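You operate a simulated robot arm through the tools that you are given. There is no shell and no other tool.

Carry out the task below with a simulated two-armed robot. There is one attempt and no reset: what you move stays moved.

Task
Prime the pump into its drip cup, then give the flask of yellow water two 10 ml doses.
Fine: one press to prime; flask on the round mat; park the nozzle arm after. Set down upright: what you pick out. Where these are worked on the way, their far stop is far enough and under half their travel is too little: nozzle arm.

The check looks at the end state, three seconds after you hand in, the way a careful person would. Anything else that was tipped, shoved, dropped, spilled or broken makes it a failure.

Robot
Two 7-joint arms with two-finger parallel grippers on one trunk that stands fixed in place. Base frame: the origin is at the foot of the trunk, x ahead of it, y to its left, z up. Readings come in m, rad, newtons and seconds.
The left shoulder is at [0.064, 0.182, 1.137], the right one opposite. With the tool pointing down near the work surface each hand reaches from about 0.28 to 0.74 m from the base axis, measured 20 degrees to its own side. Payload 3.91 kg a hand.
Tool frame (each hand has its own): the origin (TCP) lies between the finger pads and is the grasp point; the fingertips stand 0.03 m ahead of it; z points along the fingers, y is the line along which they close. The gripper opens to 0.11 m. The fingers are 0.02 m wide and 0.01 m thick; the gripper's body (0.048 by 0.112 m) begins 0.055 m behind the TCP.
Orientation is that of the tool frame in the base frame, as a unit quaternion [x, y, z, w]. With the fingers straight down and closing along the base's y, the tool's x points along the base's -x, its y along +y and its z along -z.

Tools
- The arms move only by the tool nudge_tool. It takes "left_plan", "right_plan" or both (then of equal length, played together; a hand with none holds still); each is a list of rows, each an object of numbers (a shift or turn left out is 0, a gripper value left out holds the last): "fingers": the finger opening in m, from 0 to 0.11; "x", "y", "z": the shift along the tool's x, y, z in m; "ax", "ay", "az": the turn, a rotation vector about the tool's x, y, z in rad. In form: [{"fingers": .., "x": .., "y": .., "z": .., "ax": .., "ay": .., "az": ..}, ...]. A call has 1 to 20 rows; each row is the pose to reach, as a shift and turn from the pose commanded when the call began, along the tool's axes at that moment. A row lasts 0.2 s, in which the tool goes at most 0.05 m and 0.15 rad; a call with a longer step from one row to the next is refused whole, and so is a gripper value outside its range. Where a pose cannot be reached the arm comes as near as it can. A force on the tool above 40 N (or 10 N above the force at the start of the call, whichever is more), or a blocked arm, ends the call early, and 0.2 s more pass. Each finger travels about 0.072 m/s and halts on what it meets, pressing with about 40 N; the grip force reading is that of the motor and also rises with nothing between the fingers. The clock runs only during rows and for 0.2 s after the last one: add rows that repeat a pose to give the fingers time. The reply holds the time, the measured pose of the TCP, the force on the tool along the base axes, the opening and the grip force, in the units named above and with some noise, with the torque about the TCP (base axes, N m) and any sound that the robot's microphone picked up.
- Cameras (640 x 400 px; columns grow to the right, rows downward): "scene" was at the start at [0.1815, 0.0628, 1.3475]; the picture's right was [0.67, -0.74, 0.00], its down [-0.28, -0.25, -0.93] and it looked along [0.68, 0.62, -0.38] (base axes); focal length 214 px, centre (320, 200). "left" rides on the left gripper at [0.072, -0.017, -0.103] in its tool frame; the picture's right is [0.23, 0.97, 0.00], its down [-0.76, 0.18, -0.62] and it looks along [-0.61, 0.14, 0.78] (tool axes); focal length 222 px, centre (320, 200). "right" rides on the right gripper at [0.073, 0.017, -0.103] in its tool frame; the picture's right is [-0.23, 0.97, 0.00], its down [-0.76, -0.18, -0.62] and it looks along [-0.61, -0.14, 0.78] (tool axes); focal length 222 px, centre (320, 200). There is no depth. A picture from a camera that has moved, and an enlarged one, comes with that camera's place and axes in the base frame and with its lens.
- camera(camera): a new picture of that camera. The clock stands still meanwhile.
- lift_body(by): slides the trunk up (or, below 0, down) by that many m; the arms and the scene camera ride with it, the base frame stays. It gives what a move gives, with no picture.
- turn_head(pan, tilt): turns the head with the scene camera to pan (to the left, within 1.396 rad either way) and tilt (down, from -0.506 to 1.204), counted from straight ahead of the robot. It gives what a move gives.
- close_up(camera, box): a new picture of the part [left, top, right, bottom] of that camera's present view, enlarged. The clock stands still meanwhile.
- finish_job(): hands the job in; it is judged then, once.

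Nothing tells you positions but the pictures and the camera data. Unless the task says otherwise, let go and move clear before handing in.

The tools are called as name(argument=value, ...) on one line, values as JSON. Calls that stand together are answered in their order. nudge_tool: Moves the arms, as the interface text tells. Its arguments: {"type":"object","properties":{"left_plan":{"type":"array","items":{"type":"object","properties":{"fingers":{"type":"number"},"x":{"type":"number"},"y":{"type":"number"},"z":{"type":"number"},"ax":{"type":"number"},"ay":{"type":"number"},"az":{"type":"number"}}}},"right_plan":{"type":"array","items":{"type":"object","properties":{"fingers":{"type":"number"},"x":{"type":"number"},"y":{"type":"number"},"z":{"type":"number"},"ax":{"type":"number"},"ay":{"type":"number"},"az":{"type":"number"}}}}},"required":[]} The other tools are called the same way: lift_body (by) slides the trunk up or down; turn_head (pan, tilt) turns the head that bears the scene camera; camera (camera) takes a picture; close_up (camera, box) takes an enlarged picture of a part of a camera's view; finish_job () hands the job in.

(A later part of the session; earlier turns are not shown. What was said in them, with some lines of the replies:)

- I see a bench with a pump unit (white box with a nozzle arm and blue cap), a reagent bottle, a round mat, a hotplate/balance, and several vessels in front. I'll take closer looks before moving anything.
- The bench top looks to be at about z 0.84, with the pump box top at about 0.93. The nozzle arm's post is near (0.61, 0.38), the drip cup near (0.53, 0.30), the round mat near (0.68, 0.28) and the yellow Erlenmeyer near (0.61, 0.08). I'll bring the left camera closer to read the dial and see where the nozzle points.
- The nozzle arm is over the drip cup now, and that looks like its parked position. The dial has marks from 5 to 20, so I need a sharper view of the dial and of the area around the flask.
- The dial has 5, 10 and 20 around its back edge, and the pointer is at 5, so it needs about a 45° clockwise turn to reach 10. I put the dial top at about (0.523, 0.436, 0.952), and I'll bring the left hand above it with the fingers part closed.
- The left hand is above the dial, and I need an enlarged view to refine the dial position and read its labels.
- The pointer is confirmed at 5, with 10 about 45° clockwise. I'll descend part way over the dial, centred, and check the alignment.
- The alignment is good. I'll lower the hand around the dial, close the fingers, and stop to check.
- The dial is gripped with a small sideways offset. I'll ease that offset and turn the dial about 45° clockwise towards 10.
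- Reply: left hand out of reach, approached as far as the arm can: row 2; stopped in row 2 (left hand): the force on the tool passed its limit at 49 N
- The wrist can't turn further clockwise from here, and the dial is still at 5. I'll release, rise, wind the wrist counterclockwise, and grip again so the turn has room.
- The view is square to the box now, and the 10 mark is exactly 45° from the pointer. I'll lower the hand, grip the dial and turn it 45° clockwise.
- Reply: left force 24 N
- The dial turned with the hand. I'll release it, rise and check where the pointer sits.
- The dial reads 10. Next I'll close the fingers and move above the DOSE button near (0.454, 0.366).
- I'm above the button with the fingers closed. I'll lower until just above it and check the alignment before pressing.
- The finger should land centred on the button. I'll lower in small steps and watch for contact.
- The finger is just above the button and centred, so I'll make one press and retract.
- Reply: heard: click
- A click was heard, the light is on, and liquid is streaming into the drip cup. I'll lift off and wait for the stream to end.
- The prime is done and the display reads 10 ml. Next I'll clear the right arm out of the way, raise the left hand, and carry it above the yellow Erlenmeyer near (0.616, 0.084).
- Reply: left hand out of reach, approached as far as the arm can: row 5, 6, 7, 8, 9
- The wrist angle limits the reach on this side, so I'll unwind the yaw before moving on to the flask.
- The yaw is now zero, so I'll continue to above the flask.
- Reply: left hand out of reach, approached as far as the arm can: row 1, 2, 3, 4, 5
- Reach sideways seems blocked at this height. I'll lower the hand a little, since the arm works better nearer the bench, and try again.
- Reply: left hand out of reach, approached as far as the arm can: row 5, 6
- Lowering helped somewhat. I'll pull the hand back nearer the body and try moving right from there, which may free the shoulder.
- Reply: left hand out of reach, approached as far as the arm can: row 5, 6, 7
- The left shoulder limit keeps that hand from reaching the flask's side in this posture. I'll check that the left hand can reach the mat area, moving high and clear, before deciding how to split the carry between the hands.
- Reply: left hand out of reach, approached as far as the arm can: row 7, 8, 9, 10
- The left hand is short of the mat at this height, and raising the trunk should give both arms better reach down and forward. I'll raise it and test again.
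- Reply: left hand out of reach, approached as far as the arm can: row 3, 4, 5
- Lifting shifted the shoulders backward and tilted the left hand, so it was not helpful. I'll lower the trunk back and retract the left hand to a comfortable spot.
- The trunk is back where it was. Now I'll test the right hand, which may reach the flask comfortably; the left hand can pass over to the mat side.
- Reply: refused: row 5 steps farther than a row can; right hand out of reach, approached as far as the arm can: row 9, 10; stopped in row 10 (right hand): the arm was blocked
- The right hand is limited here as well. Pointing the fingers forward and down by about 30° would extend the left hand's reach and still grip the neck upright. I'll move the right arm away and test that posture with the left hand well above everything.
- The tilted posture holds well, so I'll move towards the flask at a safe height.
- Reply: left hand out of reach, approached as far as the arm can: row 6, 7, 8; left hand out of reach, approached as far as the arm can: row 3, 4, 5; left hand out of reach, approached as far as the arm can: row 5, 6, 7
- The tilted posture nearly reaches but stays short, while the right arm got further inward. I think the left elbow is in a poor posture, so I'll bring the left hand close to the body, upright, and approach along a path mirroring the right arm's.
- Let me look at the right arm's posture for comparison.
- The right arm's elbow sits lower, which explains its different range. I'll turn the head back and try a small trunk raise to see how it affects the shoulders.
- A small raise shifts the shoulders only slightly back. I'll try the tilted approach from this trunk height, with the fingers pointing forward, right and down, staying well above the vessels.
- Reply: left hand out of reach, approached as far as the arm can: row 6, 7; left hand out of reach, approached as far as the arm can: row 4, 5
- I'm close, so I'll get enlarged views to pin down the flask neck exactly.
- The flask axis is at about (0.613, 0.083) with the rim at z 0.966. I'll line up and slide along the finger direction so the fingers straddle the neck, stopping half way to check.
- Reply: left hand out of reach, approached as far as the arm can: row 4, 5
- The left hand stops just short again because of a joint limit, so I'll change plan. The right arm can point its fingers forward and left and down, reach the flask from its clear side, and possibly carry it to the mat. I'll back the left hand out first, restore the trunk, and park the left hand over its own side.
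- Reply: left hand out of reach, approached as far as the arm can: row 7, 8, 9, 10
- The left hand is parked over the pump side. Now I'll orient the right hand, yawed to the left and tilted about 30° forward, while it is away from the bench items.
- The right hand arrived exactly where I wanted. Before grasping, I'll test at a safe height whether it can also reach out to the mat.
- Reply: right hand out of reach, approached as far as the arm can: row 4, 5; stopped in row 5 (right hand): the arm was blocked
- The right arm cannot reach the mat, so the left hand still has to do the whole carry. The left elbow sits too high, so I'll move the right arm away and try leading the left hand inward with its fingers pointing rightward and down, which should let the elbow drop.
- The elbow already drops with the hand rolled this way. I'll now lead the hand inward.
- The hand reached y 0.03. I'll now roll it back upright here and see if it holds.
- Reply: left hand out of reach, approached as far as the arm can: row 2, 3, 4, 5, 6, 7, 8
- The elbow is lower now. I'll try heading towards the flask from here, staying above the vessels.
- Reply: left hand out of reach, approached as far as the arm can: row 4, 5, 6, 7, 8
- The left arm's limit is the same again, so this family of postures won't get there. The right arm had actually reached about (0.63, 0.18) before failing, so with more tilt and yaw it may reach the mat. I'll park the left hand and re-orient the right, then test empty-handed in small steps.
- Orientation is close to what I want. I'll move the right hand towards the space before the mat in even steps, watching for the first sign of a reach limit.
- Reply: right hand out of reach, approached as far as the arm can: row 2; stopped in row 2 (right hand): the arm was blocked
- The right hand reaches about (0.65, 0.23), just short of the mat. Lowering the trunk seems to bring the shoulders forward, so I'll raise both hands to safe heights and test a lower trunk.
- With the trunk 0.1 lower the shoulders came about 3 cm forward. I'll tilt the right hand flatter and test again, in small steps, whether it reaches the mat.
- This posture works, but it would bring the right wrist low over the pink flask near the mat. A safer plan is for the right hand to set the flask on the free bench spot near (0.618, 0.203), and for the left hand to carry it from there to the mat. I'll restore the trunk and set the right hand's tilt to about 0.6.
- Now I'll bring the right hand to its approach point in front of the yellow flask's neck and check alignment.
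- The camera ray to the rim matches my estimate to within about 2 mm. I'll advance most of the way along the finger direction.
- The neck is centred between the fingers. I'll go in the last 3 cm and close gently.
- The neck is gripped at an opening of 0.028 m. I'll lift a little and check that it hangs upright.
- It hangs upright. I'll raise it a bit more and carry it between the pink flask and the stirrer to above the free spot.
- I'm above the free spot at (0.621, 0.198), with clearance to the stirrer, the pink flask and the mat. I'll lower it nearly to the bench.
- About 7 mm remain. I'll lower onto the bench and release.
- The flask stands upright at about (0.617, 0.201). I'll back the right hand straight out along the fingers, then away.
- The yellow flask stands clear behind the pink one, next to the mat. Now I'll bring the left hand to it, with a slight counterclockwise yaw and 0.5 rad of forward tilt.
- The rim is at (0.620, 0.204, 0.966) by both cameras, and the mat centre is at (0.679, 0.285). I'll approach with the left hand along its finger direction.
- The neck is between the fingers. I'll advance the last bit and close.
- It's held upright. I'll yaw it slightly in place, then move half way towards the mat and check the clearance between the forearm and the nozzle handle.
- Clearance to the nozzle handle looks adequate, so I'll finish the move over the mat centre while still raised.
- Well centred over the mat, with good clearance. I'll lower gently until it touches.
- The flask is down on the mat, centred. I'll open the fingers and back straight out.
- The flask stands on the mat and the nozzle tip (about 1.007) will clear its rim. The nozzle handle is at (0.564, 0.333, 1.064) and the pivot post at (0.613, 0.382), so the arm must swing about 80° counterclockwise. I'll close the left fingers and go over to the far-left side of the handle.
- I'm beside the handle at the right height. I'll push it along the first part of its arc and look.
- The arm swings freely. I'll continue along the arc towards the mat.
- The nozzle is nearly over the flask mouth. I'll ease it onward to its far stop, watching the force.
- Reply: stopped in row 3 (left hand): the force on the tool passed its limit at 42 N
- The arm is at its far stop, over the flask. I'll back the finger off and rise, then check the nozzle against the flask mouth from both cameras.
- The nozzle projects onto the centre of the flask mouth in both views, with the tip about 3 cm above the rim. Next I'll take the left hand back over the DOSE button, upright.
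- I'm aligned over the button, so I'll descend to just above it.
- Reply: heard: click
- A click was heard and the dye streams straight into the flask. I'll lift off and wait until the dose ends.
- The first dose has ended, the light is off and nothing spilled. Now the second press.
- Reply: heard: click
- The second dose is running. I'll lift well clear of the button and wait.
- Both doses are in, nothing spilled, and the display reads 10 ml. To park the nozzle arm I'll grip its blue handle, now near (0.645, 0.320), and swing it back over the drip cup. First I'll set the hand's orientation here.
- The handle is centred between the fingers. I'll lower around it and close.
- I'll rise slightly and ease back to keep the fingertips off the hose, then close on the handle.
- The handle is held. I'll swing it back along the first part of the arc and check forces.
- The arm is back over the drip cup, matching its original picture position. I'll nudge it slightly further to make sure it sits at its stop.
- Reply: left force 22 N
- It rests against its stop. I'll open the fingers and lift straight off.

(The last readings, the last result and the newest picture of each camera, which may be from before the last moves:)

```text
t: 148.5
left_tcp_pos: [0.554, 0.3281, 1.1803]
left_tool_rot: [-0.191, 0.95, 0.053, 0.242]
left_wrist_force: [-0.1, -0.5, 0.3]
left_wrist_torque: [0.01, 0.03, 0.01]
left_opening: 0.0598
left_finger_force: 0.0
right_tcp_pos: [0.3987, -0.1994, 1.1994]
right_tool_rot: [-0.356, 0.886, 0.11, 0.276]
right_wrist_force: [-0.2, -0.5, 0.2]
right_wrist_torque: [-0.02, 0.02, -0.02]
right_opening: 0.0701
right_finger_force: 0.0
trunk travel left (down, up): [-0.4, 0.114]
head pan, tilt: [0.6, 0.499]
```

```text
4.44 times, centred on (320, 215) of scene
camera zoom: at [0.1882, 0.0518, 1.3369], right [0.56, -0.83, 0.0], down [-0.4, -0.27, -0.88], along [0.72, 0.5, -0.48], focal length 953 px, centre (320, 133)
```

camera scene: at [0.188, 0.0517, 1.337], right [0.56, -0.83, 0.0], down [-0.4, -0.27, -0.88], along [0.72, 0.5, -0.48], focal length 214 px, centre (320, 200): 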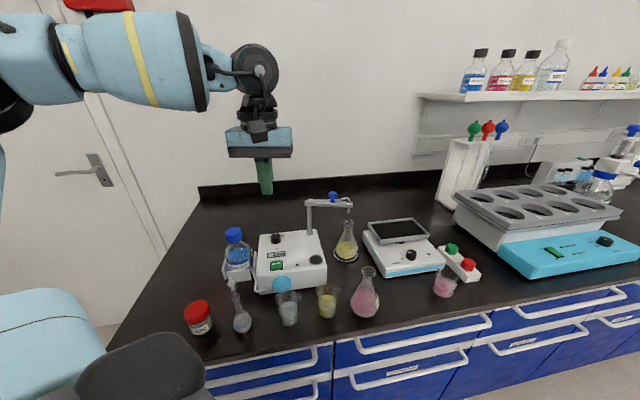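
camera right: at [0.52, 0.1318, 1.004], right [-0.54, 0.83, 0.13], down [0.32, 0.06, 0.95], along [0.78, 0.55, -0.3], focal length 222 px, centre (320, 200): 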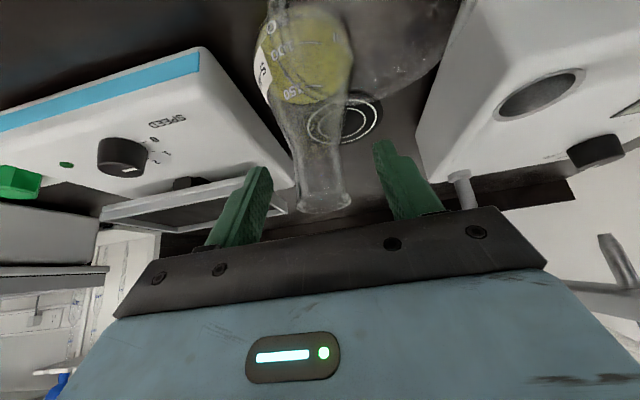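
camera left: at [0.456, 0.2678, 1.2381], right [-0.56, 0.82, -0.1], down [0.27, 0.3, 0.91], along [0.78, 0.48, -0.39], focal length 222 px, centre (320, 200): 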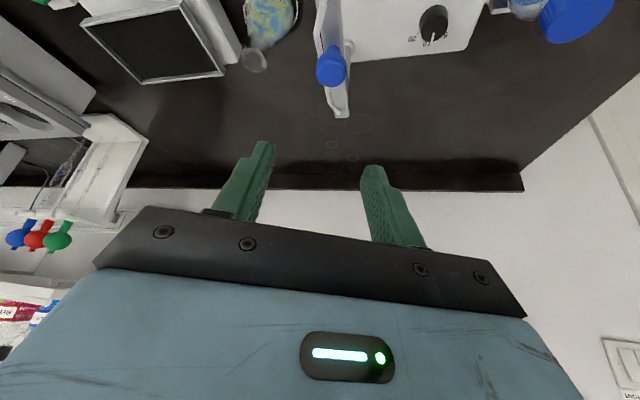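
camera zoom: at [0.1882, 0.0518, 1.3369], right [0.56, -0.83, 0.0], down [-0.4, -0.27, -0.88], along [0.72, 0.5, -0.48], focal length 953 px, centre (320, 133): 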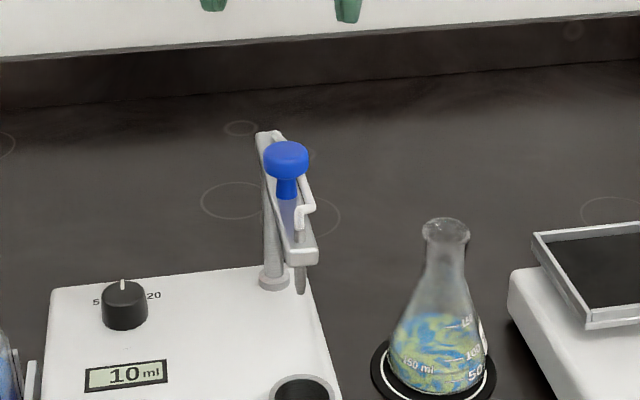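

The nozzle arm sits exactly where it began, over the drip cup. I'll move the left hand clear and take a final look at everything.

nudge_tool(left_plan=[{"x": 0.0215, "y": 0.0193, "z": -0.0288}, {"x": 0.043, "y": 0.0387, "z": -0.0576}, {"x": 0.0645, "y": 0.058, "z": -0.0864}, {"x": 0.086, "y": 0.0773, "z": -0.1152}, {"x": 0.086, "y": 0.0773, "z": -0.1152}])

camera(camera="scene")

close_up(camera="scene", box=[170, 190, 350, 340])

close_up(camera="scene", box=[310, 200, 490, 340])

```text
t: 149.7
left_tcp_pos: [0.4053, 0.3454, 1.2432]
left_tool_rot: [-0.189, 0.95, 0.052, 0.242]
left_wrist_force: [0.0, 0.1, 0.5]
left_wrist_torque: [0.02, 0.04, -0.03]
left_opening: 0.0601
left_finger_force: 0.0
right_tcp_pos: [0.3991, -0.2005, 1.2]
right_tool_rot: [-0.357, 0.885, 0.111, 0.276]
right_wrist_force: [0.4, 0.5, 0.1]
right_wrist_torque: [0.04, 0.02, -0.01]
right_opening: 0.07
right_finger_force: 0.1
trunk travel left (down, up): [-0.4, 0.114]
head pan, tilt: [0.6, 0.499]
```

```text
taken
camera scene: at [0.1889, 0.0515, 1.3368], right [0.56, -0.83, 0.0], down [-0.4, -0.27, -0.88], along [0.72, 0.5, -0.48], focal length 214 px, centre (320, 200)
```

scene: 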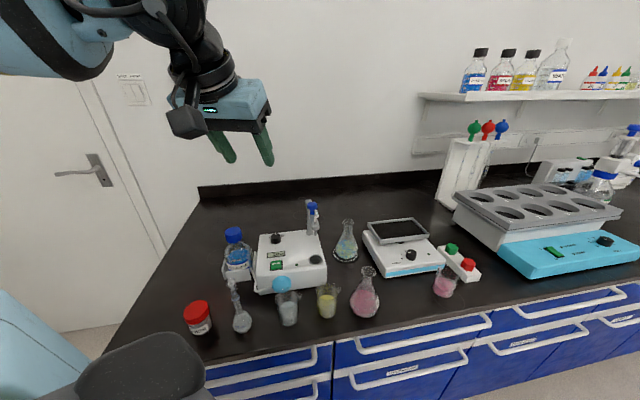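

```text
2.67 times, centred on (260, 265) of scene
camera zoom: at [0.1889, 0.0515, 1.3368], right [0.56, -0.83, 0.0], down [-0.4, -0.27, -0.88], along [0.72, 0.5, -0.48], focal length 572 px, centre (480, 27)
```

zoom: 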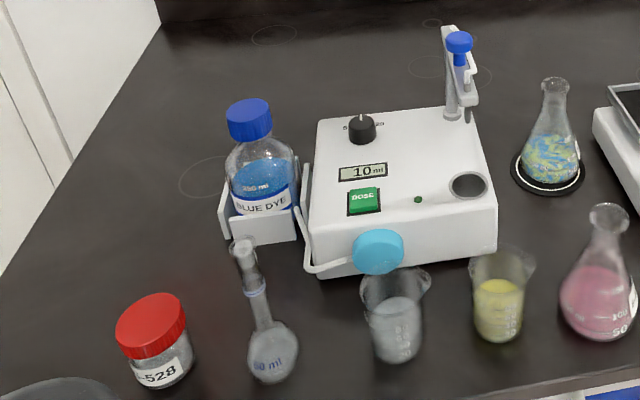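

```text
2.86 times, centred on (400, 270) of scene
camera zoom: at [0.1889, 0.0515, 1.3368], right [0.56, -0.83, 0.0], down [-0.4, -0.27, -0.88], along [0.72, 0.5, -0.48], focal length 613 px, centre (91, 0)
```

zoom: 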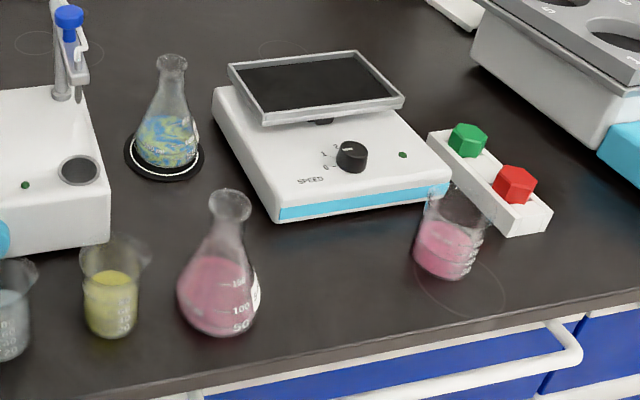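

The pump was primed once into its cup. The yellow flask stands upright on the round mat with two 10 ml doses in it. The nozzle arm is parked over the cup, nothing else has moved, and both hands are clear, so I'm handing in.

finish_job()

```text
The job is handed in.
```

The job is handed in. The pump is primed and the yellow flask has its two 10 ml doses.

- **Dose dial:** it stood at 5, so I turned it to 10 before any press.
- **Priming:** one press, with the stream going into the drip cup.
- **Flask:** the yellow Erlenmeyer stands upright and centred on the round mat. Neither arm could carry it the whole way. The right hand set it down upright on a free spot beside the mat, and the left hand took it from there.
- **Doses:** I pushed the nozzle arm to its far stop over the flask, then pressed twice. Each press gave a click and a stream straight into the flask, and I saw no spill.
- **Parking:** the nozzle arm is back against its stop over the drip cup, where it started.

In the final pictures nothing else looks moved, tipped or spilled. Both hands are empty and clear of the bench items.
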